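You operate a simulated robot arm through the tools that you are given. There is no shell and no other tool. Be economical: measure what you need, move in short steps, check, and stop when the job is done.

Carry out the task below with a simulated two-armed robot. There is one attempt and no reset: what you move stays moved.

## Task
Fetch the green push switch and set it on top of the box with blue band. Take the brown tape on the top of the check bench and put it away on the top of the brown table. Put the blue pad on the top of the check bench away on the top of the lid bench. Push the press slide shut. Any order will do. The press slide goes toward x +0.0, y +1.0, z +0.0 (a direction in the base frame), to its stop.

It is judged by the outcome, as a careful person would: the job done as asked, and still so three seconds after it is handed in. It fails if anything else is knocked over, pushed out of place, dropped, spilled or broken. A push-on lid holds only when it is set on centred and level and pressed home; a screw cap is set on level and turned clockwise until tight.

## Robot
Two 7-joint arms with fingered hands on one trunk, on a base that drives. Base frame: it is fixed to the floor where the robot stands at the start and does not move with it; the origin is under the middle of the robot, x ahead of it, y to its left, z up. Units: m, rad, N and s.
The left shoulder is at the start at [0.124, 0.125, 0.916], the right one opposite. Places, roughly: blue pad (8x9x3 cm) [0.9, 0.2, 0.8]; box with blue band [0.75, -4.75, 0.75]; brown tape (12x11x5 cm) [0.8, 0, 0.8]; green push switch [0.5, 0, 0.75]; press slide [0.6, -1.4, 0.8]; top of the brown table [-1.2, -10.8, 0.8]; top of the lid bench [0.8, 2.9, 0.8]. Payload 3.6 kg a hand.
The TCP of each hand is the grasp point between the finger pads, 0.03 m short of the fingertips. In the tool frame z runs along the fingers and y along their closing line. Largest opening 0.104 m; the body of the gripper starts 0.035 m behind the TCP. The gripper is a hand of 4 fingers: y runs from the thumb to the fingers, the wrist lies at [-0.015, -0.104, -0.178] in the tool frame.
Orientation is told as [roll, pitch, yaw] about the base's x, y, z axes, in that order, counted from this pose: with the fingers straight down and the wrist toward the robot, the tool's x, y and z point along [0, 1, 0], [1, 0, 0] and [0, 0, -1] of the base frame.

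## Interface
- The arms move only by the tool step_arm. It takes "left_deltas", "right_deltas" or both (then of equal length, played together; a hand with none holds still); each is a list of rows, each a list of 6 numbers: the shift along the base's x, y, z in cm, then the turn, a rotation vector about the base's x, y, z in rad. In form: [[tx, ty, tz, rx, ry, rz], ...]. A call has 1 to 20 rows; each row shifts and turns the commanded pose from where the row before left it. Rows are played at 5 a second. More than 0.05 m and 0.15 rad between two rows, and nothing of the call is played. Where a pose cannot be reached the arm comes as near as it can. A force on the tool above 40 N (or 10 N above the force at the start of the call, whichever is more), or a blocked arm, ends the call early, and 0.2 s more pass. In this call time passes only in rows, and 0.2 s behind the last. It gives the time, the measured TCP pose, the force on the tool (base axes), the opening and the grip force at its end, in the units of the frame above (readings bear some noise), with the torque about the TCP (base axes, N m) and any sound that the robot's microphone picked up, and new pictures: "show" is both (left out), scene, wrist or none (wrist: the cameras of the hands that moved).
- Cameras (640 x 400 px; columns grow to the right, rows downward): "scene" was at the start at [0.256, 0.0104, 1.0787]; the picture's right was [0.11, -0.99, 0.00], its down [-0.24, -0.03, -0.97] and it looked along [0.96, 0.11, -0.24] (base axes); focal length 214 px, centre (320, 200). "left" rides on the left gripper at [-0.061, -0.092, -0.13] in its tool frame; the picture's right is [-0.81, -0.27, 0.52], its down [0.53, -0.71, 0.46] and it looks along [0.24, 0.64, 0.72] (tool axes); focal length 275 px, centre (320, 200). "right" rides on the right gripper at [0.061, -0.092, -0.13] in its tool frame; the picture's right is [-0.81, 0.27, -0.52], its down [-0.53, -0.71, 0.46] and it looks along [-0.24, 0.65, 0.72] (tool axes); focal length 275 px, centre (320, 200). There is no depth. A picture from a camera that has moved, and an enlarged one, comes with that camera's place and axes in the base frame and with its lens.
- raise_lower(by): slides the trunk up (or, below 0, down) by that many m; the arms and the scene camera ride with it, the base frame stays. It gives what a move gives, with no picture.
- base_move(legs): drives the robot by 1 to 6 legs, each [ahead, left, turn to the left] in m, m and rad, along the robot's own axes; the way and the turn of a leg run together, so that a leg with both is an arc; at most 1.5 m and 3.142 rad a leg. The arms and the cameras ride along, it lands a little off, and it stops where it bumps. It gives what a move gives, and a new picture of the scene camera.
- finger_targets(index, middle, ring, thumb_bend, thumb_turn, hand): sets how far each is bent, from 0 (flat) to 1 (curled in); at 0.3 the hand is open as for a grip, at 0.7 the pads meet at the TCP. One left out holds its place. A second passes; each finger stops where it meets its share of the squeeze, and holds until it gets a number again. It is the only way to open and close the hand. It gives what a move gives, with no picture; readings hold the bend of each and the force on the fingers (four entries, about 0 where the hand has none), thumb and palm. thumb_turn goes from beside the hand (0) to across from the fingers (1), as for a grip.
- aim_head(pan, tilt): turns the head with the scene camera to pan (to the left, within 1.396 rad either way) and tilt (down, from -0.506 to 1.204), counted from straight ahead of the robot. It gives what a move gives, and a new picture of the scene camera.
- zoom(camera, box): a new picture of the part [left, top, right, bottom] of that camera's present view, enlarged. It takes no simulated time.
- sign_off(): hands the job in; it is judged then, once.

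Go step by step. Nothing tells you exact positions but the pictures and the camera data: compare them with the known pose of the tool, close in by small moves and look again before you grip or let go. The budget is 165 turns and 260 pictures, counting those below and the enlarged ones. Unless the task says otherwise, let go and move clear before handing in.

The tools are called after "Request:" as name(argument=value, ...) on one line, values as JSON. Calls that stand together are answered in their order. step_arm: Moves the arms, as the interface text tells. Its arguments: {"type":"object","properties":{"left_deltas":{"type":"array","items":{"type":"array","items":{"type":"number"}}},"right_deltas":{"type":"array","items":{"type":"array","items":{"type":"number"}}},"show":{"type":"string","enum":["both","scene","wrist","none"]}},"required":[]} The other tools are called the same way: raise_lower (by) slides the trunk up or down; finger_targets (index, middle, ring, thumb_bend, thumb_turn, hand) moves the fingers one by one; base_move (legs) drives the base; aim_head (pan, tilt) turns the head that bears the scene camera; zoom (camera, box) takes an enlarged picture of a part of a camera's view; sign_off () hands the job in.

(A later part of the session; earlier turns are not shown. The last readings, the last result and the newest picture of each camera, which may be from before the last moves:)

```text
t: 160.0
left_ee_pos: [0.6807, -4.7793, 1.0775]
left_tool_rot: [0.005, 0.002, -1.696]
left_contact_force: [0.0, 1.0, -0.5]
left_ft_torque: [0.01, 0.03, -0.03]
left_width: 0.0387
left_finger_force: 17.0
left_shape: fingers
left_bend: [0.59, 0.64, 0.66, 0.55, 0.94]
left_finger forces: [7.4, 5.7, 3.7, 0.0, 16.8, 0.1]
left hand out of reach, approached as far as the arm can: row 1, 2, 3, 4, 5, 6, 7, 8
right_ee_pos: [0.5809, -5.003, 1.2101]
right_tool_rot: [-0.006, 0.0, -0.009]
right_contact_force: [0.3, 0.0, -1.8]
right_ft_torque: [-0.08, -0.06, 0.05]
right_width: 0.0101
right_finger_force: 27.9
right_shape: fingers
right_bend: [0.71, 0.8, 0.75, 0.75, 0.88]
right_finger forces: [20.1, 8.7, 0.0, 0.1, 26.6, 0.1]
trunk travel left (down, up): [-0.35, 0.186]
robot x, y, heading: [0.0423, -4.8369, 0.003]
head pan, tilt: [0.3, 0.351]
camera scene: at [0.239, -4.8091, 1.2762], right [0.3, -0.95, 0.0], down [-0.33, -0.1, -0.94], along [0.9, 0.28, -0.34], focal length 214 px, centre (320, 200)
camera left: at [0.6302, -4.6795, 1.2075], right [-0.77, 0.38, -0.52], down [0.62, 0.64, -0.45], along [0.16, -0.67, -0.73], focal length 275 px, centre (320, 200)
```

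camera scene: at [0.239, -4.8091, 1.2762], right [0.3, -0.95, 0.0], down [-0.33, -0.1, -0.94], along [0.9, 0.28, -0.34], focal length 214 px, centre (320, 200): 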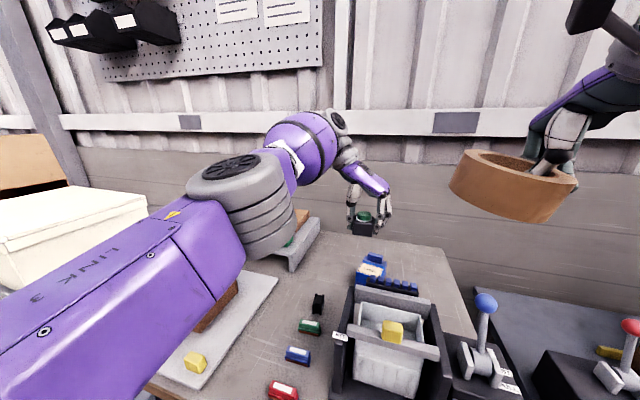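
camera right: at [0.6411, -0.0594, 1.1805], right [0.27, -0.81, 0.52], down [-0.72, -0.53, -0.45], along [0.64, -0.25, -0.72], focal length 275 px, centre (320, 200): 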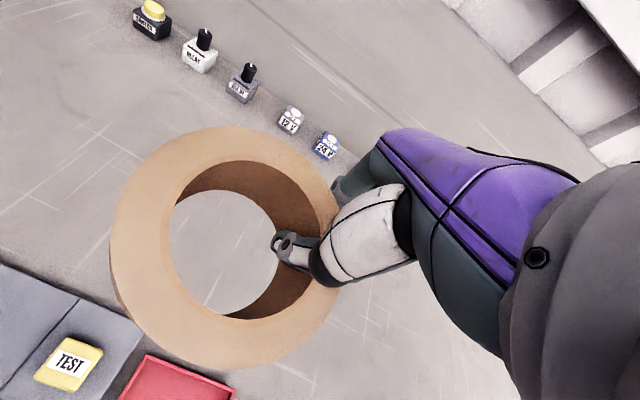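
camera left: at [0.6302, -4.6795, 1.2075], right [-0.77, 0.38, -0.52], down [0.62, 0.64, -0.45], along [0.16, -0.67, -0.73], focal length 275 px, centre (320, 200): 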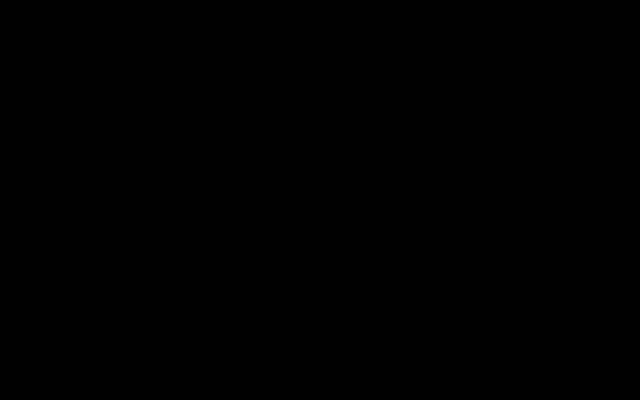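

With the base a bit closer this posture will reach. Moving forward 0.15 m.

Request:
base_move(legs=[[0.15, 0, 0]])

Request:
aim_head(pan=0.0, tilt=0.6)

```text
t: 161.4
left_ee_pos: [0.8276, -4.7759, 1.0774]
left_tool_rot: [0.003, 0.003, -1.695]
left_contact_force: [0.2, 0.2, -0.8]
left_ft_torque: [-0.03, 0.01, -0.01]
left_width: 0.0387
left_finger_force: 17.0
left_shape: fingers
left_bend: [0.59, 0.64, 0.66, 0.55, 0.94]
left_finger forces: [7.3, 5.8, 3.7, 0.0, 16.8, 0.0]
right_ee_pos: [0.7277, -4.9998, 1.2093]
right_tool_rot: [-0.004, 0.001, -0.007]
right_contact_force: [0.3, -0.4, -0.7]
right_ft_torque: [-0.09, -0.02, 0.03]
right_width: 0.0102
right_finger_force: 28.4
right_shape: fingers
right_bend: [0.71, 0.8, 0.75, 0.75, 0.88]
right_finger forces: [20.2, 8.7, 0.0, 0.0, 26.7, 0.0]
trunk travel left (down, up): [-0.35, 0.186]
robot x, y, heading: [0.1928, -4.8369, 0.008]
head pan, tilt: [0.3, 0.351]
camera scene: at [0.3873, -4.8079, 1.2762], right [0.3, -0.95, 0.0], down [-0.33, -0.1, -0.94], along [0.89, 0.28, -0.34], focal length 214 px, centre (320, 200)
```

scene: 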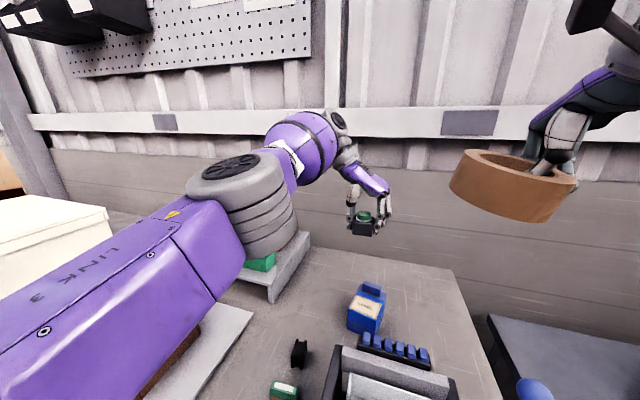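

```text
t: 162.2
left_ee_pos: [0.8281, -4.7768, 1.0783]
left_tool_rot: [0.003, 0.003, -1.696]
left_contact_force: [0.7, 0.1, -0.6]
left_ft_torque: [-0.04, 0.0, -0.01]
left_width: 0.0386
left_finger_force: 17.0
left_shape: fingers
left_bend: [0.59, 0.64, 0.66, 0.55, 0.94]
left_finger forces: [7.3, 5.8, 3.7, 0.0, 16.8, 0.0]
right_ee_pos: [0.728, -4.9997, 1.2098]
right_tool_rot: [-0.004, 0.0, -0.007]
right_contact_force: [-0.5, 1.4, -1.3]
right_ft_torque: [-0.08, -0.06, -0.01]
right_width: 0.0099
right_finger_force: 27.9
right_shape: fingers
right_bend: [0.71, 0.8, 0.75, 0.75, 0.88]
right_finger forces: [20.2, 8.7, 0.1, 0.1, 26.7, 0.0]
trunk travel left (down, up): [-0.35, 0.186]
robot x, y, heading: [0.1958, -4.8367, 0.003]
head pan, tilt: [0.0, 0.6]
camera scene: at [0.3861, -4.8353, 1.2536], right [0.01, -1.0, 0.0], down [-0.56, 0.0, -0.83], along [0.83, 0.01, -0.56], focal length 214 px, centre (320, 200)
```

scene: 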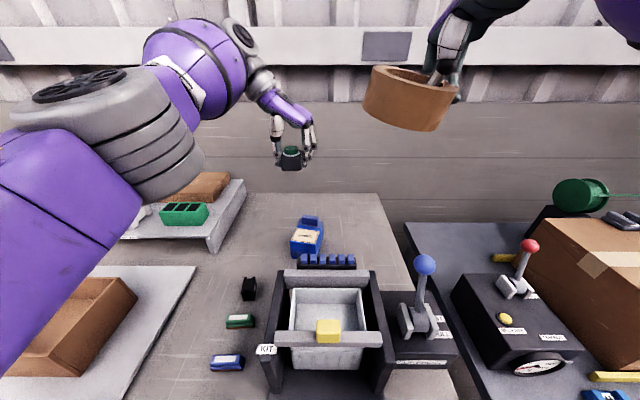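

Request:
zoom(camera="scene", box=[255, 140, 355, 270])

```text
3.08 times, centred on (305, 205) of scene
camera zoom: at [0.3861, -4.8353, 1.2536], right [0.01, -1.0, 0.0], down [-0.56, 0.0, -0.83], along [0.83, 0.01, -0.56], focal length 660 px, centre (366, 185)
```

zoom: 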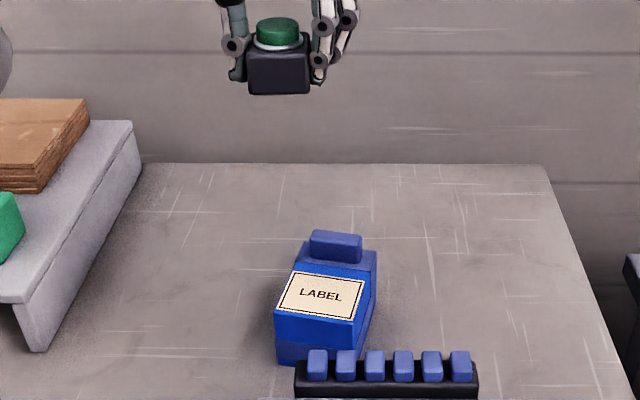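

Box top geometry confirmed; target switch centre (0.807, -4.798). Align and descend partway.

Request:
step_arm(left_deltas=[[-1.1, -1.1, -2, 0, 0, -0.04], [-1, -1, -2, 0, 0, -0.04], [0, 0, -4, 0, 0, 0], [0, 0, -4, 0, 0, 0]], show="scene")

Request:
zoom(camera="scene", box=[255, 140, 355, 270])

```text
t: 163.2
left_ee_pos: [0.8315, -4.8001, 0.9603]
left_tool_rot: [0.002, 0.005, -1.776]
left_contact_force: [0.1, -1.0, -0.9]
left_ft_torque: [0.02, 0.02, 0.0]
left_width: 0.0387
left_finger_force: 16.4
left_shape: fingers
left_bend: [0.59, 0.64, 0.66, 0.55, 0.94]
left_finger forces: [7.3, 5.8, 3.6, 0.0, 16.7, 0.0]
left hand out of reach, approached as far as the arm can: row 1, 2, 3, 4
right_ee_pos: [0.729, -5.0006, 1.2092]
right_tool_rot: [-0.005, 0.0, -0.007]
right_contact_force: [0.2, -0.3, -1.8]
right_ft_torque: [-0.08, -0.04, -0.02]
right_width: 0.0101
right_finger_force: 28.1
right_shape: fingers
right_bend: [0.71, 0.8, 0.75, 0.75, 0.88]
right_finger forces: [20.2, 8.7, 0.0, 0.0, 26.7, 0.0]
trunk travel left (down, up): [-0.35, 0.186]
robot x, y, heading: [0.1913, -4.8369, 0.009]
head pan, tilt: [0.0, 0.6]
camera scene: at [0.3866, -4.8354, 1.2535], right [0.01, -1.0, 0.0], down [-0.57, 0.0, -0.82], along [0.82, 0.01, -0.57], focal length 214 px, centre (320, 200)
```

scene: 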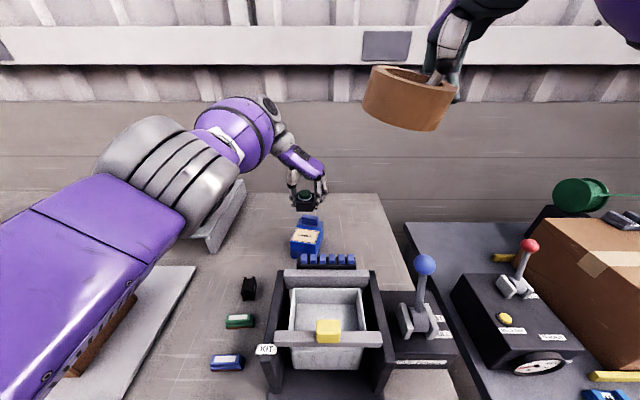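

```text
3.08 times, centred on (305, 205) of scene
camera zoom: at [0.3866, -4.8354, 1.2535], right [0.01, -1.0, 0.0], down [-0.57, 0.0, -0.82], along [0.82, 0.01, -0.57], focal length 660 px, centre (366, 185)
```

zoom: 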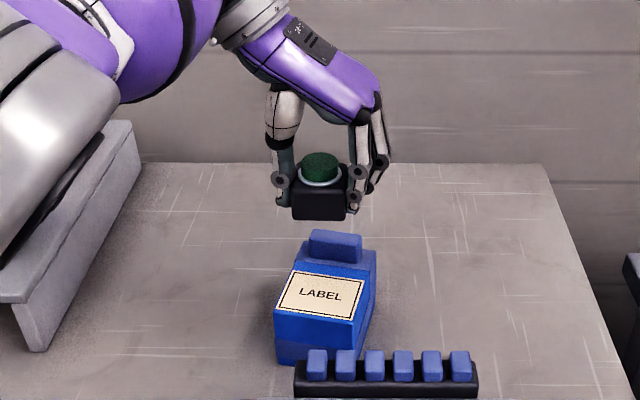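

The commanded pose was ahead of the reachable one; I pull the command back to x=0.807, a bit higher, and look.

Request:
step_arm(left_deltas=[[-4.2, 0.7, 0.7, 0, 0, 0], [-4.2, 0.7, 0.7, 0, 0, 0], [-4.2, 0.6, 0.6, 0, 0, 0]], show="scene")

Request:
zoom(camera="scene", box=[255, 140, 355, 270])

```text
t: 164.0
left_ee_pos: [0.8299, -4.7935, 0.9832]
left_tool_rot: [0.004, 0.003, -1.778]
left_contact_force: [0.1, -0.7, -1.5]
left_ft_torque: [-0.03, 0.01, -0.01]
left_width: 0.0385
left_finger_force: 16.8
left_shape: fingers
left_bend: [0.59, 0.64, 0.66, 0.55, 0.94]
left_finger forces: [7.3, 5.8, 3.7, 0.0, 16.7, 0.1]
left hand out of reach, approached as far as the arm can: row 1, 2, 3
right_ee_pos: [0.7272, -5.0006, 1.2087]
right_tool_rot: [-0.007, 0.001, -0.007]
right_contact_force: [0.9, 0.0, -0.8]
right_ft_torque: [-0.06, -0.03, 0.02]
right_width: 0.01
right_finger_force: 27.8
right_shape: fingers
right_bend: [0.71, 0.8, 0.75, 0.75, 0.88]
right_finger forces: [20.3, 8.8, 0.0, 0.1, 26.7, 0.0]
trunk travel left (down, up): [-0.35, 0.186]
robot x, y, heading: [0.1913, -4.8386, 0.008]
head pan, tilt: [0.0, 0.6]
camera scene: at [0.3862, -4.8354, 1.2536], right [0.01, -1.0, 0.0], down [-0.56, 0.0, -0.83], along [0.83, 0.01, -0.56], focal length 214 px, centre (320, 200)
```

scene: 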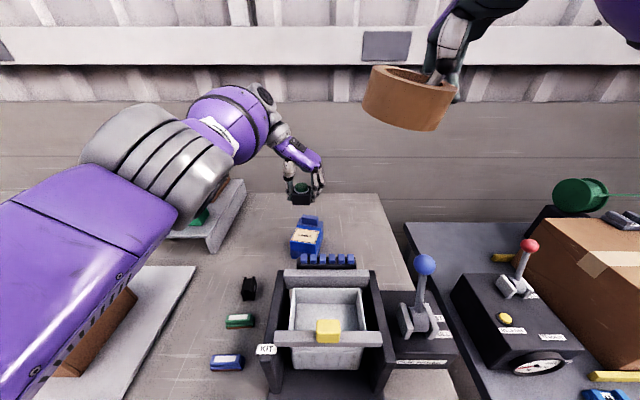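

```text
3.08 times, centred on (305, 205) of scene
camera zoom: at [0.3862, -4.8354, 1.2536], right [0.01, -1.0, 0.0], down [-0.56, 0.0, -0.83], along [0.83, 0.01, -0.56], focal length 660 px, centre (366, 185)
```

zoom: 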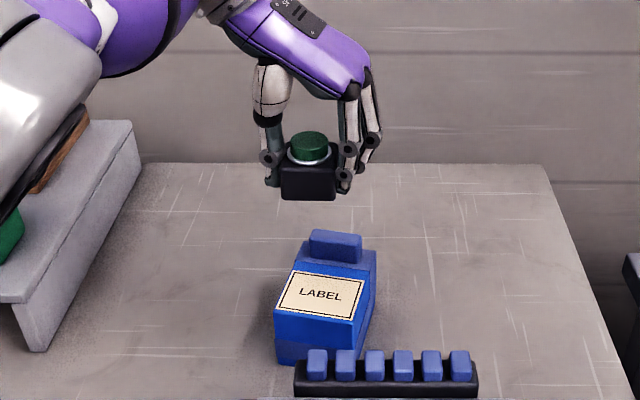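

Request:
step_arm(left_deltas=[[-2, 0, 0, 0, 0, 0], [-2, 0, 0, 0, 0, 0], [-2, 0, 0, 0, 0, 0]], show="none")

```text
t: 164.8
left_ee_pos: [0.8301, -4.7945, 0.9808]
left_tool_rot: [0.001, 0.003, -1.778]
left_contact_force: [0.1, -1.0, -1.0]
left_ft_torque: [0.01, 0.01, 0.01]
left_width: 0.0385
left_finger_force: 16.8
left_shape: fingers
left_bend: [0.59, 0.64, 0.66, 0.55, 0.94]
left_finger forces: [7.3, 5.7, 3.6, 0.0, 16.7, 0.0]
left hand out of reach, approached as far as the arm can: row 1, 2, 3
right_ee_pos: [0.7279, -5.0013, 1.2094]
right_tool_rot: [-0.004, 0.0, -0.007]
right_contact_force: [-0.3, -0.8, -1.9]
right_ft_torque: [-0.08, -0.02, 0.02]
right_width: 0.0098
right_finger_force: 27.5
right_shape: fingers
right_bend: [0.71, 0.8, 0.75, 0.75, 0.88]
right_finger forces: [20.2, 8.7, 0.0, 0.0, 26.7, 0.0]
trunk travel left (down, up): [-0.35, 0.186]
robot x, y, heading: [0.1844, -4.8343, 0.005]
head pan, tilt: [0.0, 0.6]
```

The arm is at a wrist limit in this posture, not simply distance. Lift, then turn the robot 0.3 rad right so the posture gets comfortable.

Request:
step_arm(left_deltas=[[0, 0, 4, 0, 0, 0.05], [0, 0, 4, 0, 0, 0.05], [0, 0, 4, 0, 0, 0]], show="none")

Request:
base_move(legs=[[0, 0, -0.3]])

```text
t: 165.6
left_ee_pos: [0.8199, -4.788, 1.0968]
left_tool_rot: [0.003, 0.003, -1.672]
left_contact_force: [-0.4, -0.2, -0.3]
left_ft_torque: [0.0, 0.0, 0.03]
left_width: 0.0383
left_finger_force: 16.2
left_shape: fingers
left_bend: [0.6, 0.64, 0.66, 0.55, 0.94]
left_finger forces: [7.2, 5.7, 3.5, 0.1, 16.4, 0.0]
left hand out of reach, approached as far as the arm can: row 3
right_ee_pos: [0.7278, -5.0004, 1.2097]
right_tool_rot: [-0.006, 0.0, -0.008]
right_contact_force: [-0.4, 0.3, -1.8]
right_ft_torque: [-0.06, 0.0, -0.01]
right_width: 0.0101
right_finger_force: 27.3
right_shape: fingers
right_bend: [0.71, 0.8, 0.75, 0.75, 0.88]
right_finger forces: [20.2, 8.7, 0.1, 0.0, 26.7, 0.1]
trunk travel left (down, up): [-0.35, 0.186]
robot x, y, heading: [0.1897, -4.8373, 0.006]
head pan, tilt: [0.0, 0.6]
```

```text
t: 166.9
left_ee_pos: [0.8055, -4.9758, 1.0949]
left_tool_rot: [0.003, 0.003, -1.975]
left_contact_force: [0.0, -0.4, -1.6]
left_ft_torque: [-0.02, 0.01, -0.01]
left_width: 0.0388
left_finger_force: 16.2
left_shape: fingers
left_bend: [0.6, 0.64, 0.66, 0.55, 0.94]
left_finger forces: [7.2, 5.5, 3.6, 0.0, 16.3, 0.0]
right_ee_pos: [0.6573, -5.1505, 1.2104]
right_tool_rot: [-0.006, -0.002, -0.304]
right_contact_force: [-0.5, 0.4, -1.7]
right_ft_torque: [-0.06, 0.03, 0.0]
right_width: 0.01
right_finger_force: 27.9
right_shape: fingers
right_bend: [0.71, 0.8, 0.75, 0.75, 0.88]
right_finger forces: [20.1, 8.6, 0.0, 0.1, 26.5, 0.0]
trunk travel left (down, up): [-0.35, 0.186]
robot x, y, heading: [0.1887, -4.8357, -0.294]
head pan, tilt: [0.0, 0.6]
camera scene: at [0.3779, -4.8931, 1.2535], right [-0.29, -0.96, 0.0], down [-0.54, 0.16, -0.83], along [0.79, -0.24, -0.57], focal length 214 px, centre (320, 200)
```

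scene: 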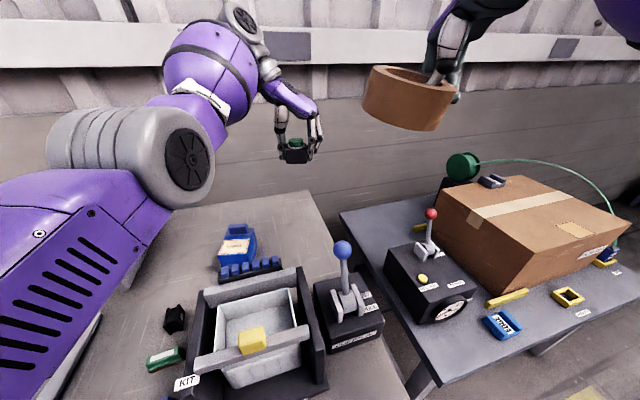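

Elbow is higher now. Move left hand back over the box in stages.

Request:
step_arm(left_deltas=[[1, 4, 0, 0, 0, 0.06], [1, 4, 0, 0, 0, 0.06], [1, 4, 0, 0, 0, 0.06]], show="scene")

```text
t: 167.7
left_ee_pos: [0.8369, -4.8565, 1.0959]
left_tool_rot: [0.004, 0.004, -1.794]
left_contact_force: [0.1, -0.2, -0.9]
left_ft_torque: [0.01, -0.02, 0.01]
left_width: 0.0383
left_finger_force: 17.1
left_shape: fingers
left_bend: [0.59, 0.64, 0.67, 0.55, 0.95]
left_finger forces: [7.6, 5.8, 4.1, 0.0, 15.9, 0.0]
right_ee_pos: [0.656, -5.1497, 1.2101]
right_tool_rot: [-0.007, -0.001, -0.303]
right_contact_force: [0.1, 0.3, -2.6]
right_ft_torque: [-0.09, -0.02, 0.01]
right_width: 0.0099
right_finger_force: 27.8
right_shape: fingers
right_bend: [0.71, 0.8, 0.75, 0.75, 0.88]
right_finger forces: [20.1, 8.6, 0.0, 0.1, 26.5, 0.0]
trunk travel left (down, up): [-0.35, 0.186]
robot x, y, heading: [0.1891, -4.8343, -0.291]
head pan, tilt: [0.0, 0.6]
camera scene: at [0.3783, -4.8918, 1.2536], right [-0.29, -0.96, 0.0], down [-0.54, 0.16, -0.83], along [0.79, -0.24, -0.56], focal length 214 px, centre (320, 200)
```

scene: 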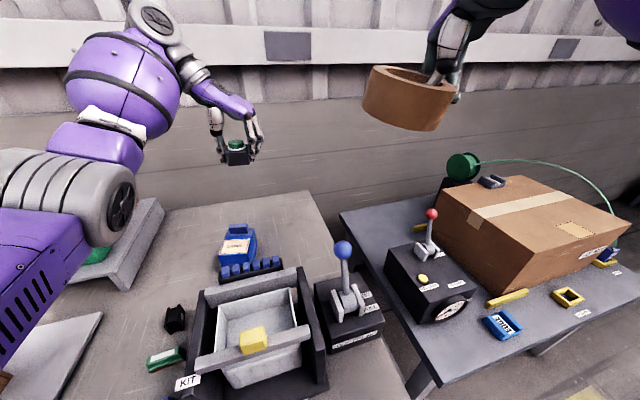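

Now it tracks exactly. Move over the target and lower to z≈0.985.

Request:
step_arm(left_deltas=[[-1.5, 2.9, -3, 0, 0, 0], [-1.5, 2.95, -3, 0, 0, 0], [0, 0, -4, 0, 0, 0], [0, 0, -2, 0, 0, 0]], show="scene")

Request:
zoom(camera="scene", box=[180, 130, 300, 280])

```text
t: 168.7
left_ee_pos: [0.8061, -4.7982, 0.9755]
left_tool_rot: [0.004, 0.004, -1.792]
left_contact_force: [0.6, -0.2, -0.8]
left_ft_torque: [-0.02, 0.01, -0.01]
left_width: 0.0383
left_finger_force: 17.1
left_shape: fingers
left_bend: [0.59, 0.64, 0.67, 0.55, 0.95]
left_finger forces: [7.5, 5.7, 4.1, 0.0, 15.9, 0.1]
right_ee_pos: [0.6572, -5.1506, 1.2098]
right_tool_rot: [-0.006, -0.001, -0.302]
right_contact_force: [-0.1, 0.3, -1.9]
right_ft_torque: [-0.09, 0.0, -0.02]
right_width: 0.01
right_finger_force: 27.8
right_shape: fingers
right_bend: [0.71, 0.8, 0.75, 0.75, 0.88]
right_finger forces: [20.2, 8.7, 0.0, 0.0, 26.5, 0.0]
trunk travel left (down, up): [-0.35, 0.186]
robot x, y, heading: [0.1898, -4.8372, -0.285]
head pan, tilt: [0.0, 0.6]
camera scene: at [0.378, -4.8927, 1.2536], right [-0.29, -0.96, 0.0], down [-0.54, 0.16, -0.83], along [0.79, -0.24, -0.56], focal length 214 px, centre (320, 200)
```

scene: 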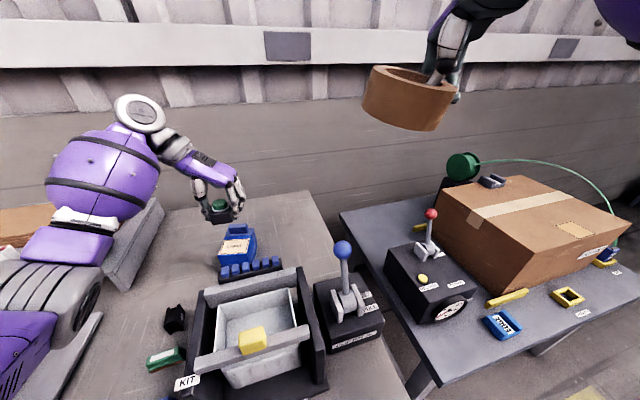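

```text
2.67 times, centred on (240, 205) of scene
camera zoom: at [0.378, -4.8927, 1.2536], right [-0.29, -0.96, 0.0], down [-0.54, 0.16, -0.83], along [0.79, -0.24, -0.56], focal length 572 px, centre (533, 187)
```

zoom: 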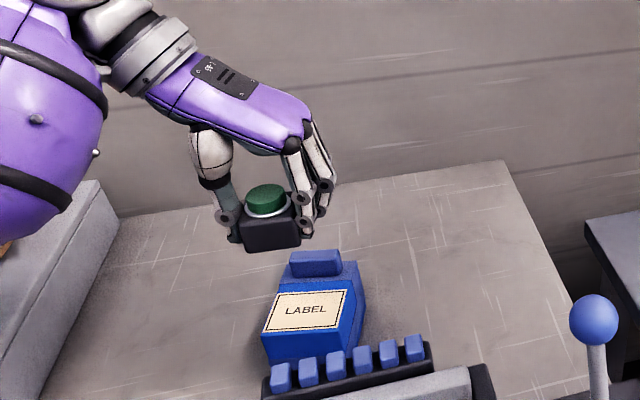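

Predicted landing is on the label centre. Small -y trim and lower.

Request:
step_arm(left_deltas=[[0, -0.4, -2, 0, 0, 0], [0, 0, -2, 0, 0, 0]], show="none")

Request:
zoom(camera="scene", box=[190, 180, 290, 270])

```text
t: 169.3
left_ee_pos: [0.8066, -4.802, 0.9385]
left_tool_rot: [0.006, 0.004, -1.794]
left_contact_force: [-0.3, 1.5, -1.2]
left_ft_torque: [0.01, 0.04, -0.01]
left_width: 0.0384
left_finger_force: 16.4
left_shape: fingers
left_bend: [0.59, 0.64, 0.67, 0.55, 0.95]
left_finger forces: [7.5, 5.8, 4.0, 0.0, 15.8, 0.0]
right_ee_pos: [0.657, -5.1505, 1.2105]
right_tool_rot: [-0.004, 0.0, -0.304]
right_contact_force: [-0.3, 0.0, -1.9]
right_ft_torque: [-0.07, 0.01, -0.03]
right_width: 0.0099
right_finger_force: 27.8
right_shape: fingers
right_bend: [0.71, 0.8, 0.75, 0.75, 0.88]
right_finger forces: [20.1, 8.7, 0.1, 0.0, 26.6, 0.0]
trunk travel left (down, up): [-0.35, 0.186]
robot x, y, heading: [0.19, -4.8387, -0.287]
head pan, tilt: [0.0, 0.6]
```

```text
4.44 times, centred on (240, 225) of scene
camera zoom: at [0.3781, -4.8928, 1.2535], right [-0.29, -0.96, 0.0], down [-0.54, 0.16, -0.82], along [0.79, -0.24, -0.57], focal length 953 px, centre (676, 89)
```

zoom: 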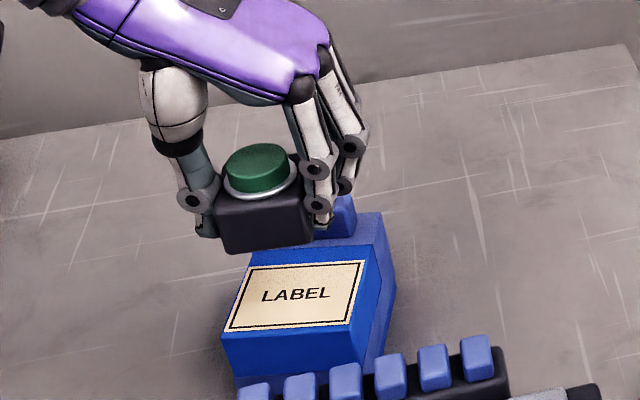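

Trim by -0.6 cm in x and y to clear the rear block, then descend carefully.

Request:
step_arm(left_deltas=[[-0.6, -0.6, 0, 0, 0, 0], [0, 0, -1, 0, 0, 0], [0, 0, -1, 0, 0, 0]], show="none")

Request:
zoom(camera="scene", box=[190, 180, 290, 270])

```text
t: 170.1
left_ee_pos: [0.8005, -4.8077, 0.9172]
left_tool_rot: [0.003, 0.004, -1.793]
left_contact_force: [0.7, -0.2, -1.3]
left_ft_torque: [-0.03, -0.01, 0.01]
left_width: 0.0383
left_finger_force: 16.7
left_shape: fingers
left_bend: [0.59, 0.64, 0.67, 0.55, 0.95]
left_finger forces: [7.5, 5.8, 4.0, 0.0, 15.8, 0.0]
right_ee_pos: [0.6558, -5.1508, 1.2115]
right_tool_rot: [-0.005, -0.001, -0.305]
right_contact_force: [0.8, 1.1, -2.1]
right_ft_torque: [-0.07, 0.01, -0.01]
right_width: 0.0101
right_finger_force: 27.3
right_shape: fingers
right_bend: [0.71, 0.8, 0.75, 0.75, 0.88]
right_finger forces: [20.1, 8.6, 0.0, 0.0, 26.6, 0.0]
trunk travel left (down, up): [-0.35, 0.186]
robot x, y, heading: [0.1916, -4.8366, -0.293]
head pan, tilt: [0.0, 0.6]
```

```text
4.44 times, centred on (240, 225) of scene
camera zoom: at [0.3781, -4.8929, 1.2535], right [-0.29, -0.96, 0.0], down [-0.54, 0.16, -0.82], along [0.79, -0.24, -0.57], focal length 953 px, centre (676, 89)
```

zoom: 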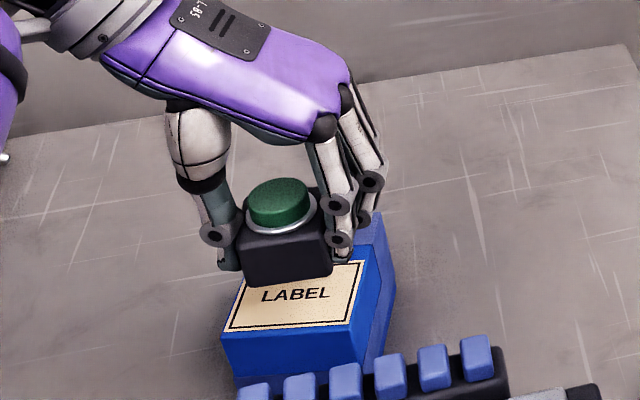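

Request:
step_arm(left_deltas=[[0, 0, -0.6, 0, 0, 0], [0, 0, -0.4, 0, 0, 0], [0, 0, -0.3, 0, 0, 0]], show="none")

Request:
zoom(camera="scene", box=[190, 180, 290, 270])

```text
t: 170.9
left_ee_pos: [0.8, -4.8057, 0.9035]
left_tool_rot: [0.004, 0.004, -1.794]
left_contact_force: [0.4, 0.0, 0.1]
left_ft_torque: [0.01, -0.02, 0.0]
left_width: 0.0383
left_finger_force: 16.9
left_shape: fingers
left_bend: [0.59, 0.64, 0.67, 0.55, 0.95]
left_finger forces: [7.5, 5.8, 4.0, 0.0, 15.8, 0.0]
right_ee_pos: [0.657, -5.1509, 1.2115]
right_tool_rot: [-0.004, 0.0, -0.304]
right_contact_force: [0.0, -0.1, -2.2]
right_ft_torque: [-0.11, -0.03, -0.02]
right_width: 0.0099
right_finger_force: 27.8
right_shape: fingers
right_bend: [0.71, 0.8, 0.75, 0.75, 0.88]
right_finger forces: [20.1, 8.8, 0.0, 0.0, 26.6, 0.0]
trunk travel left (down, up): [-0.35, 0.186]
robot x, y, heading: [0.1868, -4.839, -0.289]
head pan, tilt: [0.0, 0.6]
```

```text
4.44 times, centred on (240, 225) of scene
camera zoom: at [0.3781, -4.8929, 1.2535], right [-0.29, -0.96, 0.0], down [-0.54, 0.16, -0.82], along [0.79, -0.24, -0.57], focal length 953 px, centre (676, 89)
```

zoom: 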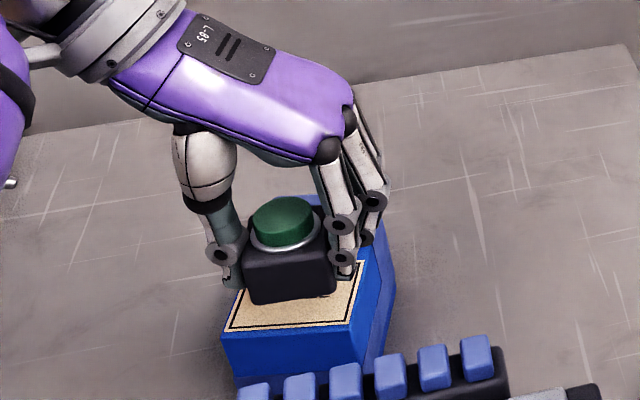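

Request:
step_arm(left_deltas=[[0, 0, -0.3, 0, 0, 0], [0, 0, -0.3, 0, 0, 0]], show="none")

Request:
zoom(camera="scene", box=[190, 180, 290, 270])

```text
t: 171.5
left_ee_pos: [0.8004, -4.8068, 0.8969]
left_tool_rot: [0.003, 0.004, -1.793]
left_contact_force: [-0.8, 0.8, -0.4]
left_ft_torque: [-0.02, 0.0, 0.02]
left_width: 0.0385
left_finger_force: 16.0
left_shape: fingers
left_bend: [0.59, 0.64, 0.67, 0.55, 0.95]
left_finger forces: [7.5, 5.8, 3.9, 0.1, 15.8, 0.1]
right_ee_pos: [0.656, -5.1496, 1.2098]
right_tool_rot: [-0.005, 0.0, -0.303]
right_contact_force: [-0.7, -0.3, -1.7]
right_ft_torque: [-0.06, -0.04, -0.01]
right_width: 0.0099
right_finger_force: 28.0
right_shape: fingers
right_bend: [0.71, 0.8, 0.75, 0.75, 0.88]
right_finger forces: [20.1, 8.7, 0.0, 0.0, 26.7, 0.1]
trunk travel left (down, up): [-0.35, 0.186]
robot x, y, heading: [0.191, -4.8359, -0.293]
head pan, tilt: [0.0, 0.6]
```

```text
4.44 times, centred on (240, 225) of scene
camera zoom: at [0.3781, -4.8929, 1.2535], right [-0.29, -0.96, 0.0], down [-0.54, 0.16, -0.82], along [0.79, -0.24, -0.57], focal length 953 px, centre (676, 89)
```

zoom: 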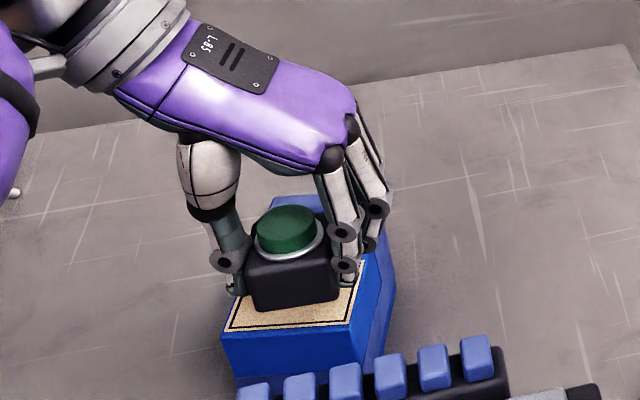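

Request:
step_arm(left_deltas=[[0, 0, -0.3, 0, 0, 0], [0, 0, -0.3, 0, 0, 0]], show="none")

Request:
zoom(camera="scene", box=[190, 180, 290, 270])

```text
t: 172.1
left_ee_pos: [0.8006, -4.8079, 0.8906]
left_tool_rot: [0.002, 0.004, -1.792]
left_contact_force: [0.8, -0.7, -0.5]
left_ft_torque: [0.0, -0.03, -0.01]
left_width: 0.0383
left_finger_force: 16.5
left_shape: fingers
left_bend: [0.59, 0.64, 0.67, 0.55, 0.95]
left_finger forces: [7.5, 5.8, 3.9, 0.1, 15.8, 0.0]
right_ee_pos: [0.6556, -5.15, 1.2102]
right_tool_rot: [-0.005, 0.001, -0.303]
right_contact_force: [0.9, -0.4, -1.0]
right_ft_torque: [-0.07, -0.02, -0.03]
right_width: 0.01
right_finger_force: 27.7
right_shape: fingers
right_bend: [0.71, 0.8, 0.75, 0.75, 0.88]
right_finger forces: [20.1, 8.7, 0.0, 0.1, 26.5, 0.1]
trunk travel left (down, up): [-0.35, 0.186]
robot x, y, heading: [0.1919, -4.8372, -0.294]
head pan, tilt: [0.0, 0.6]
```

```text
4.44 times, centred on (240, 225) of scene
camera zoom: at [0.378, -4.8929, 1.2535], right [-0.29, -0.96, 0.0], down [-0.54, 0.16, -0.82], along [0.79, -0.24, -0.57], focal length 953 px, centre (676, 89)
```

zoom: 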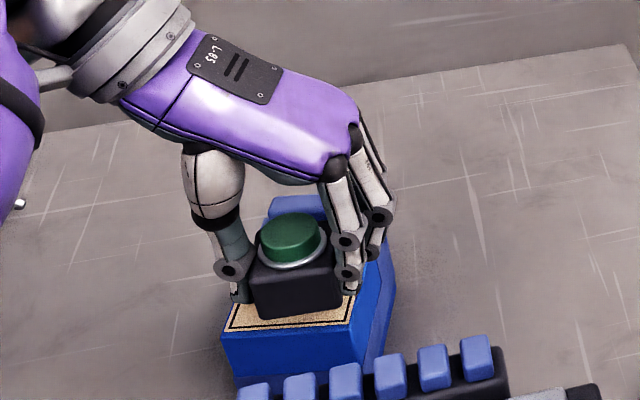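

Request:
step_arm(left_deltas=[[0, 0, -0.3, 0, 0, 0], [0, 0, -0.3, 0, 0, 0], [0, 0, -0.2, 0, 0, 0]], show="none")

Request:
zoom(camera="scene", box=[190, 180, 290, 270])

```text
t: 172.9
left_ee_pos: [0.8012, -4.8075, 0.8828]
left_tool_rot: [0.003, 0.004, -1.791]
left_contact_force: [1.5, -0.9, -0.6]
left_ft_torque: [-0.03, 0.06, 0.0]
left_width: 0.0382
left_finger_force: 16.0
left_shape: fingers
left_bend: [0.59, 0.64, 0.67, 0.55, 0.95]
left_finger forces: [7.4, 5.8, 3.8, 0.0, 15.8, 0.0]
right_ee_pos: [0.6565, -5.1517, 1.2106]
right_tool_rot: [-0.006, 0.001, -0.304]
right_contact_force: [0.2, 0.1, -2.7]
right_ft_torque: [-0.05, -0.01, -0.03]
right_width: 0.0099
right_finger_force: 27.7
right_shape: fingers
right_bend: [0.71, 0.8, 0.75, 0.75, 0.88]
right_finger forces: [20.1, 8.7, 0.1, 0.0, 26.6, 0.0]
trunk travel left (down, up): [-0.35, 0.186]
robot x, y, heading: [0.1899, -4.8393, -0.295]
head pan, tilt: [0.0, 0.6]
```

```text
4.44 times, centred on (240, 225) of scene
camera zoom: at [0.378, -4.8929, 1.2535], right [-0.29, -0.96, 0.0], down [-0.54, 0.16, -0.82], along [0.79, -0.24, -0.57], focal length 953 px, centre (676, 89)
```

zoom: 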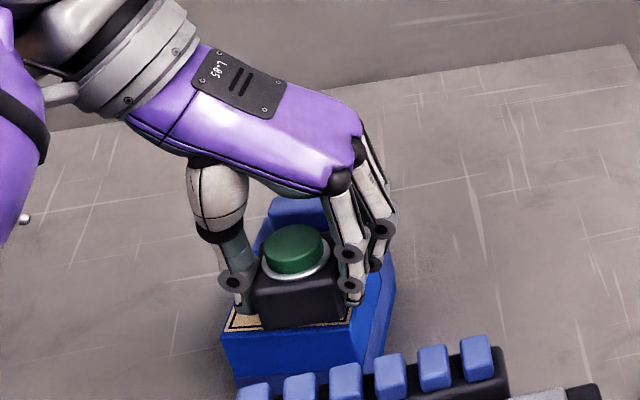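

The box top is lower than estimated (re-triangulated ≈0.835), which puts the box further back. Lift 1 cm, shift +2.8 cm in x and +1 cm in y, and re-check.

Request:
step_arm(left_deltas=[[0, 0, 1.2, 0, 0, 0], [1.4, 0.5, 0, 0, 0, 0], [1.4, 0.5, 0, 0, 0, 0]], show="none")

Request:
zoom(camera="scene", box=[190, 180, 290, 270])

```text
t: 173.7
left_ee_pos: [0.829, -4.7978, 0.8953]
left_tool_rot: [0.003, 0.007, -1.791]
left_contact_force: [0.1, 1.0, -1.2]
left_ft_torque: [0.0, 0.01, 0.03]
left_width: 0.0382
left_finger_force: 16.4
left_shape: fingers
left_bend: [0.59, 0.64, 0.67, 0.55, 0.95]
left_finger forces: [7.5, 5.9, 3.9, 0.0, 15.8, 0.0]
right_ee_pos: [0.6561, -5.1519, 1.2104]
right_tool_rot: [-0.005, 0.001, -0.303]
right_contact_force: [-0.7, 0.0, -1.4]
right_ft_torque: [-0.08, -0.04, 0.0]
right_width: 0.0097
right_finger_force: 27.2
right_shape: fingers
right_bend: [0.71, 0.8, 0.75, 0.75, 0.88]
right_finger forces: [20.2, 8.6, 0.0, 0.0, 26.6, 0.1]
trunk travel left (down, up): [-0.35, 0.186]
robot x, y, heading: [0.1879, -4.8366, -0.295]
head pan, tilt: [0.0, 0.6]
```

```text
4.44 times, centred on (240, 225) of scene
camera zoom: at [0.3781, -4.8929, 1.2535], right [-0.29, -0.96, 0.0], down [-0.54, 0.16, -0.82], along [0.79, -0.24, -0.57], focal length 953 px, centre (676, 89)
```

zoom: 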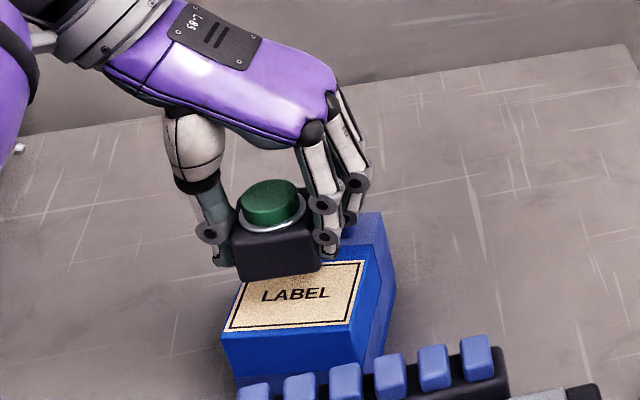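

Shift -1 cm in x to the middle of the free top and descend with contact checks.

Request:
step_arm(left_deltas=[[-1, 0, -0.6, 0, 0, 0], [0, 0, -0.6, 0, 0, 0], [0, 0, -0.4, 0, 0, 0]], show="none")

Request:
zoom(camera="scene", box=[190, 180, 290, 270])

```text
t: 174.5
left_ee_pos: [0.8188, -4.7973, 0.8796]
left_tool_rot: [0.004, 0.002, -1.792]
left_contact_force: [0.1, -0.3, -1.3]
left_ft_torque: [-0.01, -0.02, -0.04]
left_width: 0.0383
left_finger_force: 16.6
left_shape: fingers
left_bend: [0.59, 0.64, 0.67, 0.55, 0.95]
left_finger forces: [7.5, 5.8, 3.9, 0.0, 15.7, 0.0]
right_ee_pos: [0.656, -5.1512, 1.2101]
right_tool_rot: [-0.005, 0.0, -0.303]
right_contact_force: [-0.3, -0.4, -1.7]
right_ft_torque: [-0.09, -0.03, -0.01]
right_width: 0.0099
right_finger_force: 27.7
right_shape: fingers
right_bend: [0.71, 0.8, 0.75, 0.75, 0.88]
right_finger forces: [20.0, 8.7, 0.0, 0.0, 26.6, 0.0]
trunk travel left (down, up): [-0.35, 0.186]
robot x, y, heading: [0.1879, -4.8386, -0.295]
head pan, tilt: [0.0, 0.6]
```

```text
4.44 times, centred on (240, 225) of scene
camera zoom: at [0.378, -4.8929, 1.2535], right [-0.29, -0.96, 0.0], down [-0.54, 0.16, -0.83], along [0.79, -0.24, -0.57], focal length 953 px, centre (676, 89)
```

zoom: 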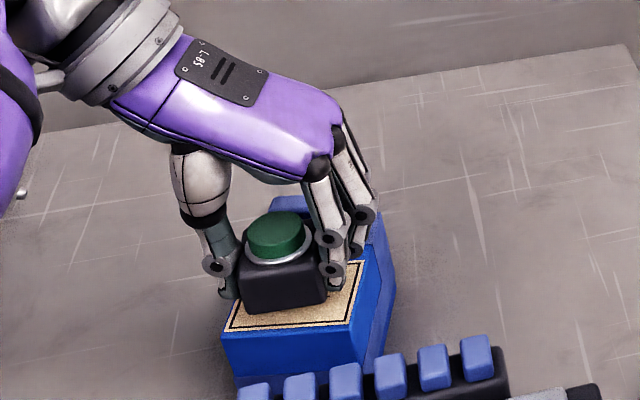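

Request:
step_arm(left_deltas=[[0, -0.5, 0, 0, 0, 0], [0, 0, -0.3, 0, 0, 0], [0, 0, -0.3, 0, 0, 0]], show="none")

Request:
zoom(camera="scene", box=[190, 180, 290, 270])

```text
t: 175.3
left_ee_pos: [0.8178, -4.8029, 0.8733]
left_tool_rot: [0.004, 0.003, -1.793]
left_contact_force: [-0.3, -0.2, -0.6]
left_ft_torque: [0.01, 0.02, -0.01]
left_width: 0.0383
left_finger_force: 16.4
left_shape: fingers
left_bend: [0.59, 0.64, 0.67, 0.55, 0.95]
left_finger forces: [7.5, 5.7, 3.9, 0.0, 15.8, 0.0]
right_ee_pos: [0.6565, -5.1505, 1.2095]
right_tool_rot: [-0.004, -0.002, -0.303]
right_contact_force: [-0.1, -0.9, -2.0]
right_ft_torque: [-0.09, -0.01, -0.01]
right_width: 0.0099
right_finger_force: 27.6
right_shape: fingers
right_bend: [0.71, 0.8, 0.75, 0.75, 0.88]
right_finger forces: [20.2, 8.7, 0.1, 0.0, 26.6, 0.0]
trunk travel left (down, up): [-0.35, 0.186]
robot x, y, heading: [0.1928, -4.8367, -0.287]
head pan, tilt: [0.0, 0.6]
```

```text
4.44 times, centred on (240, 225) of scene
camera zoom: at [0.3781, -4.893, 1.2535], right [-0.29, -0.96, 0.0], down [-0.54, 0.16, -0.82], along [0.79, -0.24, -0.57], focal length 953 px, centre (676, 89)
```

zoom: 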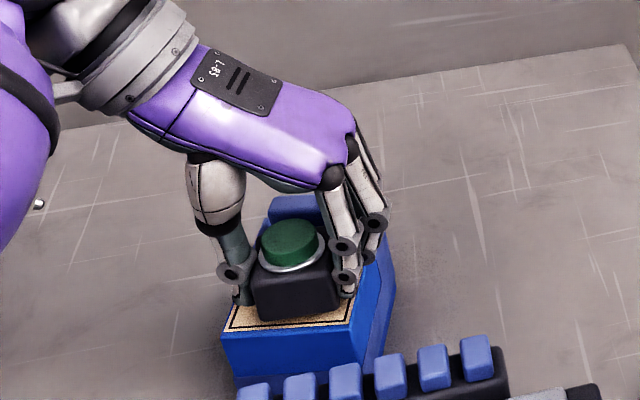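

Still no contact, so the top is lower yet (≈0.828) and its free centre near (0.837, -4.797). Lift, shift and descend again.

Request:
step_arm(left_deltas=[[0, 0, 0.8, 0, 0, 0], [1.8, 0.4, 0, 0, 0, 0], [0, 0, -0.6, 0, 0, 0], [0, 0, -0.4, 0, 0, 0]], show="none")

Request:
zoom(camera="scene", box=[190, 180, 290, 270])

```text
t: 176.3
left_ee_pos: [0.8369, -4.7994, 0.8714]
left_tool_rot: [0.004, 0.003, -1.792]
left_contact_force: [-1.3, 0.5, -0.7]
left_ft_torque: [0.02, 0.03, -0.02]
left_width: 0.0382
left_finger_force: 16.8
left_shape: fingers
left_bend: [0.59, 0.64, 0.67, 0.55, 0.95]
left_finger forces: [7.4, 5.6, 4.7, 0.1, 15.7, 0.1]
right_ee_pos: [0.6569, -5.1505, 1.2106]
right_tool_rot: [-0.007, 0.001, -0.304]
right_contact_force: [-0.2, 0.8, -1.4]
right_ft_torque: [-0.09, -0.01, 0.01]
right_width: 0.01
right_finger_force: 28.1
right_shape: fingers
right_bend: [0.71, 0.8, 0.75, 0.75, 0.88]
right_finger forces: [20.2, 8.8, 0.1, 0.1, 26.6, 0.1]
trunk travel left (down, up): [-0.35, 0.186]
robot x, y, heading: [0.1875, -4.8336, -0.29]
head pan, tilt: [0.0, 0.6]
```

```text
4.44 times, centred on (240, 225) of scene
camera zoom: at [0.378, -4.8929, 1.2535], right [-0.29, -0.96, 0.0], down [-0.54, 0.16, -0.82], along [0.79, -0.24, -0.57], focal length 953 px, centre (676, 89)
```

zoom: 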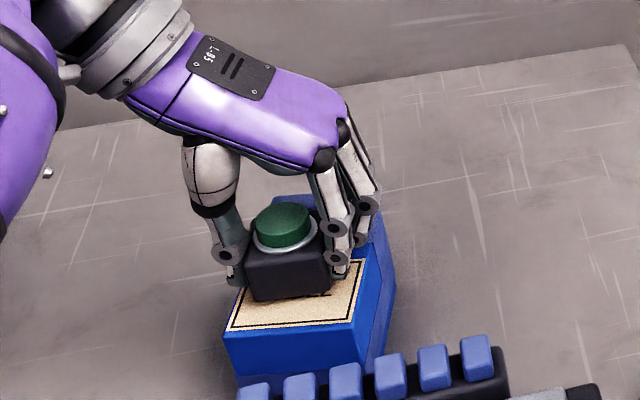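

Request:
step_arm(left_deltas=[[0, 0, -0.3, 0, 0, 0], [0, 0, -0.3, 0, 0, 0]], show="none")

Request:
zoom(camera="scene", box=[205, 190, 275, 250])

```text
t: 176.9
left_ee_pos: [0.8361, -4.7983, 0.8667]
left_tool_rot: [0.007, 0.004, -1.793]
left_contact_force: [-0.6, 0.7, 7.9]
left_ft_torque: [-0.12, -0.01, -0.03]
left_width: 0.0384
left_finger_force: 18.4
left_shape: fingers
left_bend: [0.6, 0.64, 0.67, 0.55, 0.94]
left_finger forces: [7.6, 6.1, 5.2, 0.0, 17.7, 0.0]
right_ee_pos: [0.6551, -5.1512, 1.2109]
right_tool_rot: [-0.006, -0.001, -0.303]
right_contact_force: [0.4, -0.4, -2.6]
right_ft_torque: [-0.1, -0.04, 0.05]
right_width: 0.0098
right_finger_force: 27.8
right_shape: fingers
right_bend: [0.71, 0.8, 0.75, 0.75, 0.88]
right_finger forces: [20.1, 8.7, 0.0, 0.0, 26.7, 0.0]
trunk travel left (down, up): [-0.35, 0.186]
robot x, y, heading: [0.1896, -4.839, -0.289]
head pan, tilt: [0.0, 0.6]
```

```text
6.67 times, centred on (240, 220) of scene
camera zoom: at [0.3772, -4.8928, 1.2538], right [-0.29, -0.96, 0.0], down [-0.54, 0.16, -0.83], along [0.79, -0.24, -0.56], focal length 1430 px, centre (853, 67)
```

zoom: 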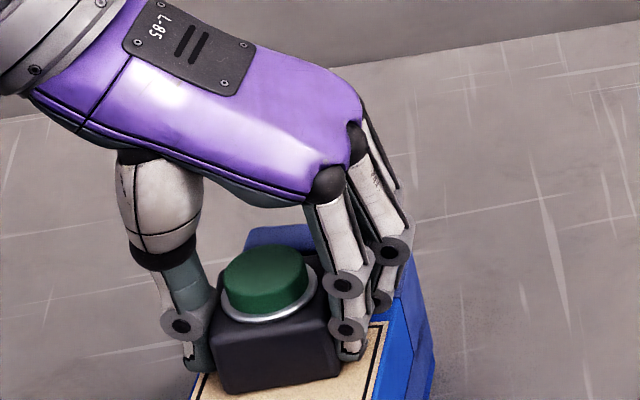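

Contact: the switch rests on the box with balanced margins. Release gently.

Request:
finger_targets(hand="left", index=0.52, middle=0.52, ring=0.52, thumb_bend=0.45)

Request:
zoom(camera="scene", box=[190, 180, 290, 270])

```text
t: 177.9
left_ee_pos: [0.836, -4.7978, 0.8647]
left_tool_rot: [0.004, 0.004, -1.792]
left_contact_force: [-0.1, 0.4, 0.3]
left_ft_torque: [0.01, 0.01, 0.0]
left_width: 0.0554
left_finger_force: 0.5
left_shape: fingers
left_bend: [0.52, 0.52, 0.52, 0.45, 0.97]
left_finger forces: [0.1, 0.1, 0.1, 0.0, 0.0, 0.0]
right_ee_pos: [0.6571, -5.1511, 1.2095]
right_tool_rot: [-0.005, 0.001, -0.303]
right_contact_force: [-0.4, -0.7, -1.6]
right_ft_torque: [-0.05, -0.01, 0.02]
right_width: 0.01
right_finger_force: 27.7
right_shape: fingers
right_bend: [0.71, 0.8, 0.75, 0.75, 0.88]
right_finger forces: [20.3, 8.7, 0.0, 0.0, 26.6, 0.1]
trunk travel left (down, up): [-0.35, 0.186]
robot x, y, heading: [0.1927, -4.8396, -0.294]
head pan, tilt: [0.0, 0.6]
```

```text
4.44 times, centred on (240, 225) of scene
camera zoom: at [0.378, -4.8929, 1.2535], right [-0.29, -0.96, 0.0], down [-0.54, 0.16, -0.83], along [0.79, -0.24, -0.56], focal length 953 px, centre (676, 89)
```

zoom: 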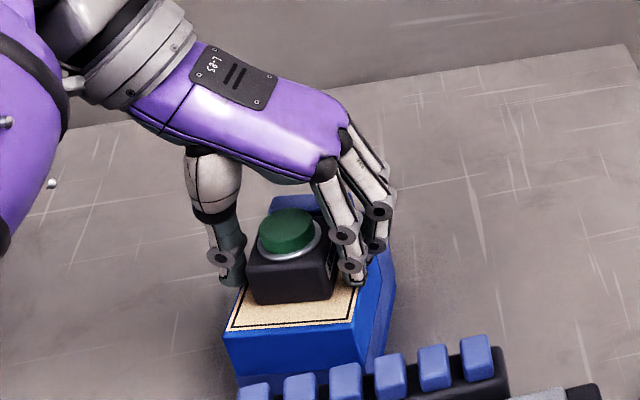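

Fingers are free. Lift straight up.

Request:
step_arm(left_deltas=[[0, 0, 1, 0, 0, 0], [0, 0, 1.5, 0, 0, 0], [0, 0, 2, 0, 0, 0], [0, 0, 3, 0, 0, 0], [0, 0, 4, 0, 0, 0], [0, 2, 4, 0, 0, 0]], show="none")

Request:
zoom(camera="scene", box=[190, 160, 310, 280])

```text
t: 179.3
left_ee_pos: [0.8348, -4.7778, 1.0203]
left_tool_rot: [0.005, 0.003, -1.792]
left_contact_force: [-0.1, 0.8, -0.3]
left_ft_torque: [0.03, 0.02, -0.02]
left_width: 0.0554
left_finger_force: 0.1
left_shape: fingers
left_bend: [0.52, 0.52, 0.52, 0.45, 0.97]
left_finger forces: [0.0, 0.0, 0.0, 0.1, 0.0, 0.0]
right_ee_pos: [0.6558, -5.151, 1.2102]
right_tool_rot: [-0.004, 0.0, -0.306]
right_contact_force: [0.2, 0.6, -1.6]
right_ft_torque: [-0.08, -0.01, 0.0]
right_width: 0.0098
right_finger_force: 27.7
right_shape: fingers
right_bend: [0.71, 0.8, 0.75, 0.75, 0.88]
right_finger forces: [20.2, 8.6, 0.1, 0.0, 26.5, 0.0]
trunk travel left (down, up): [-0.35, 0.186]
robot x, y, heading: [0.1903, -4.8361, -0.294]
head pan, tilt: [0.0, 0.6]
```

```text
3.33 times, centred on (250, 220) of scene
camera zoom: at [0.3776, -4.8922, 1.2537], right [-0.29, -0.96, 0.0], down [-0.54, 0.16, -0.83], along [0.79, -0.24, -0.56], focal length 715 px, centre (553, 133)
```

zoom: 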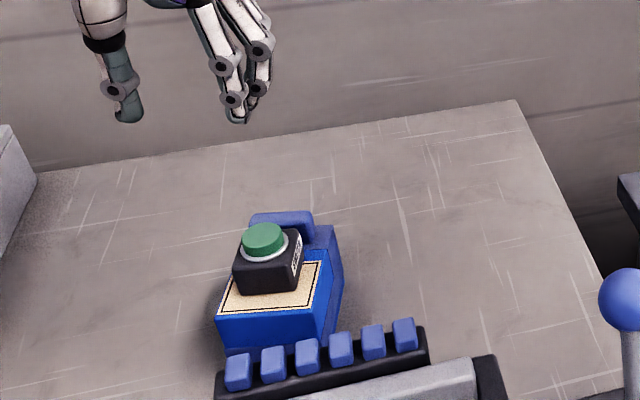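

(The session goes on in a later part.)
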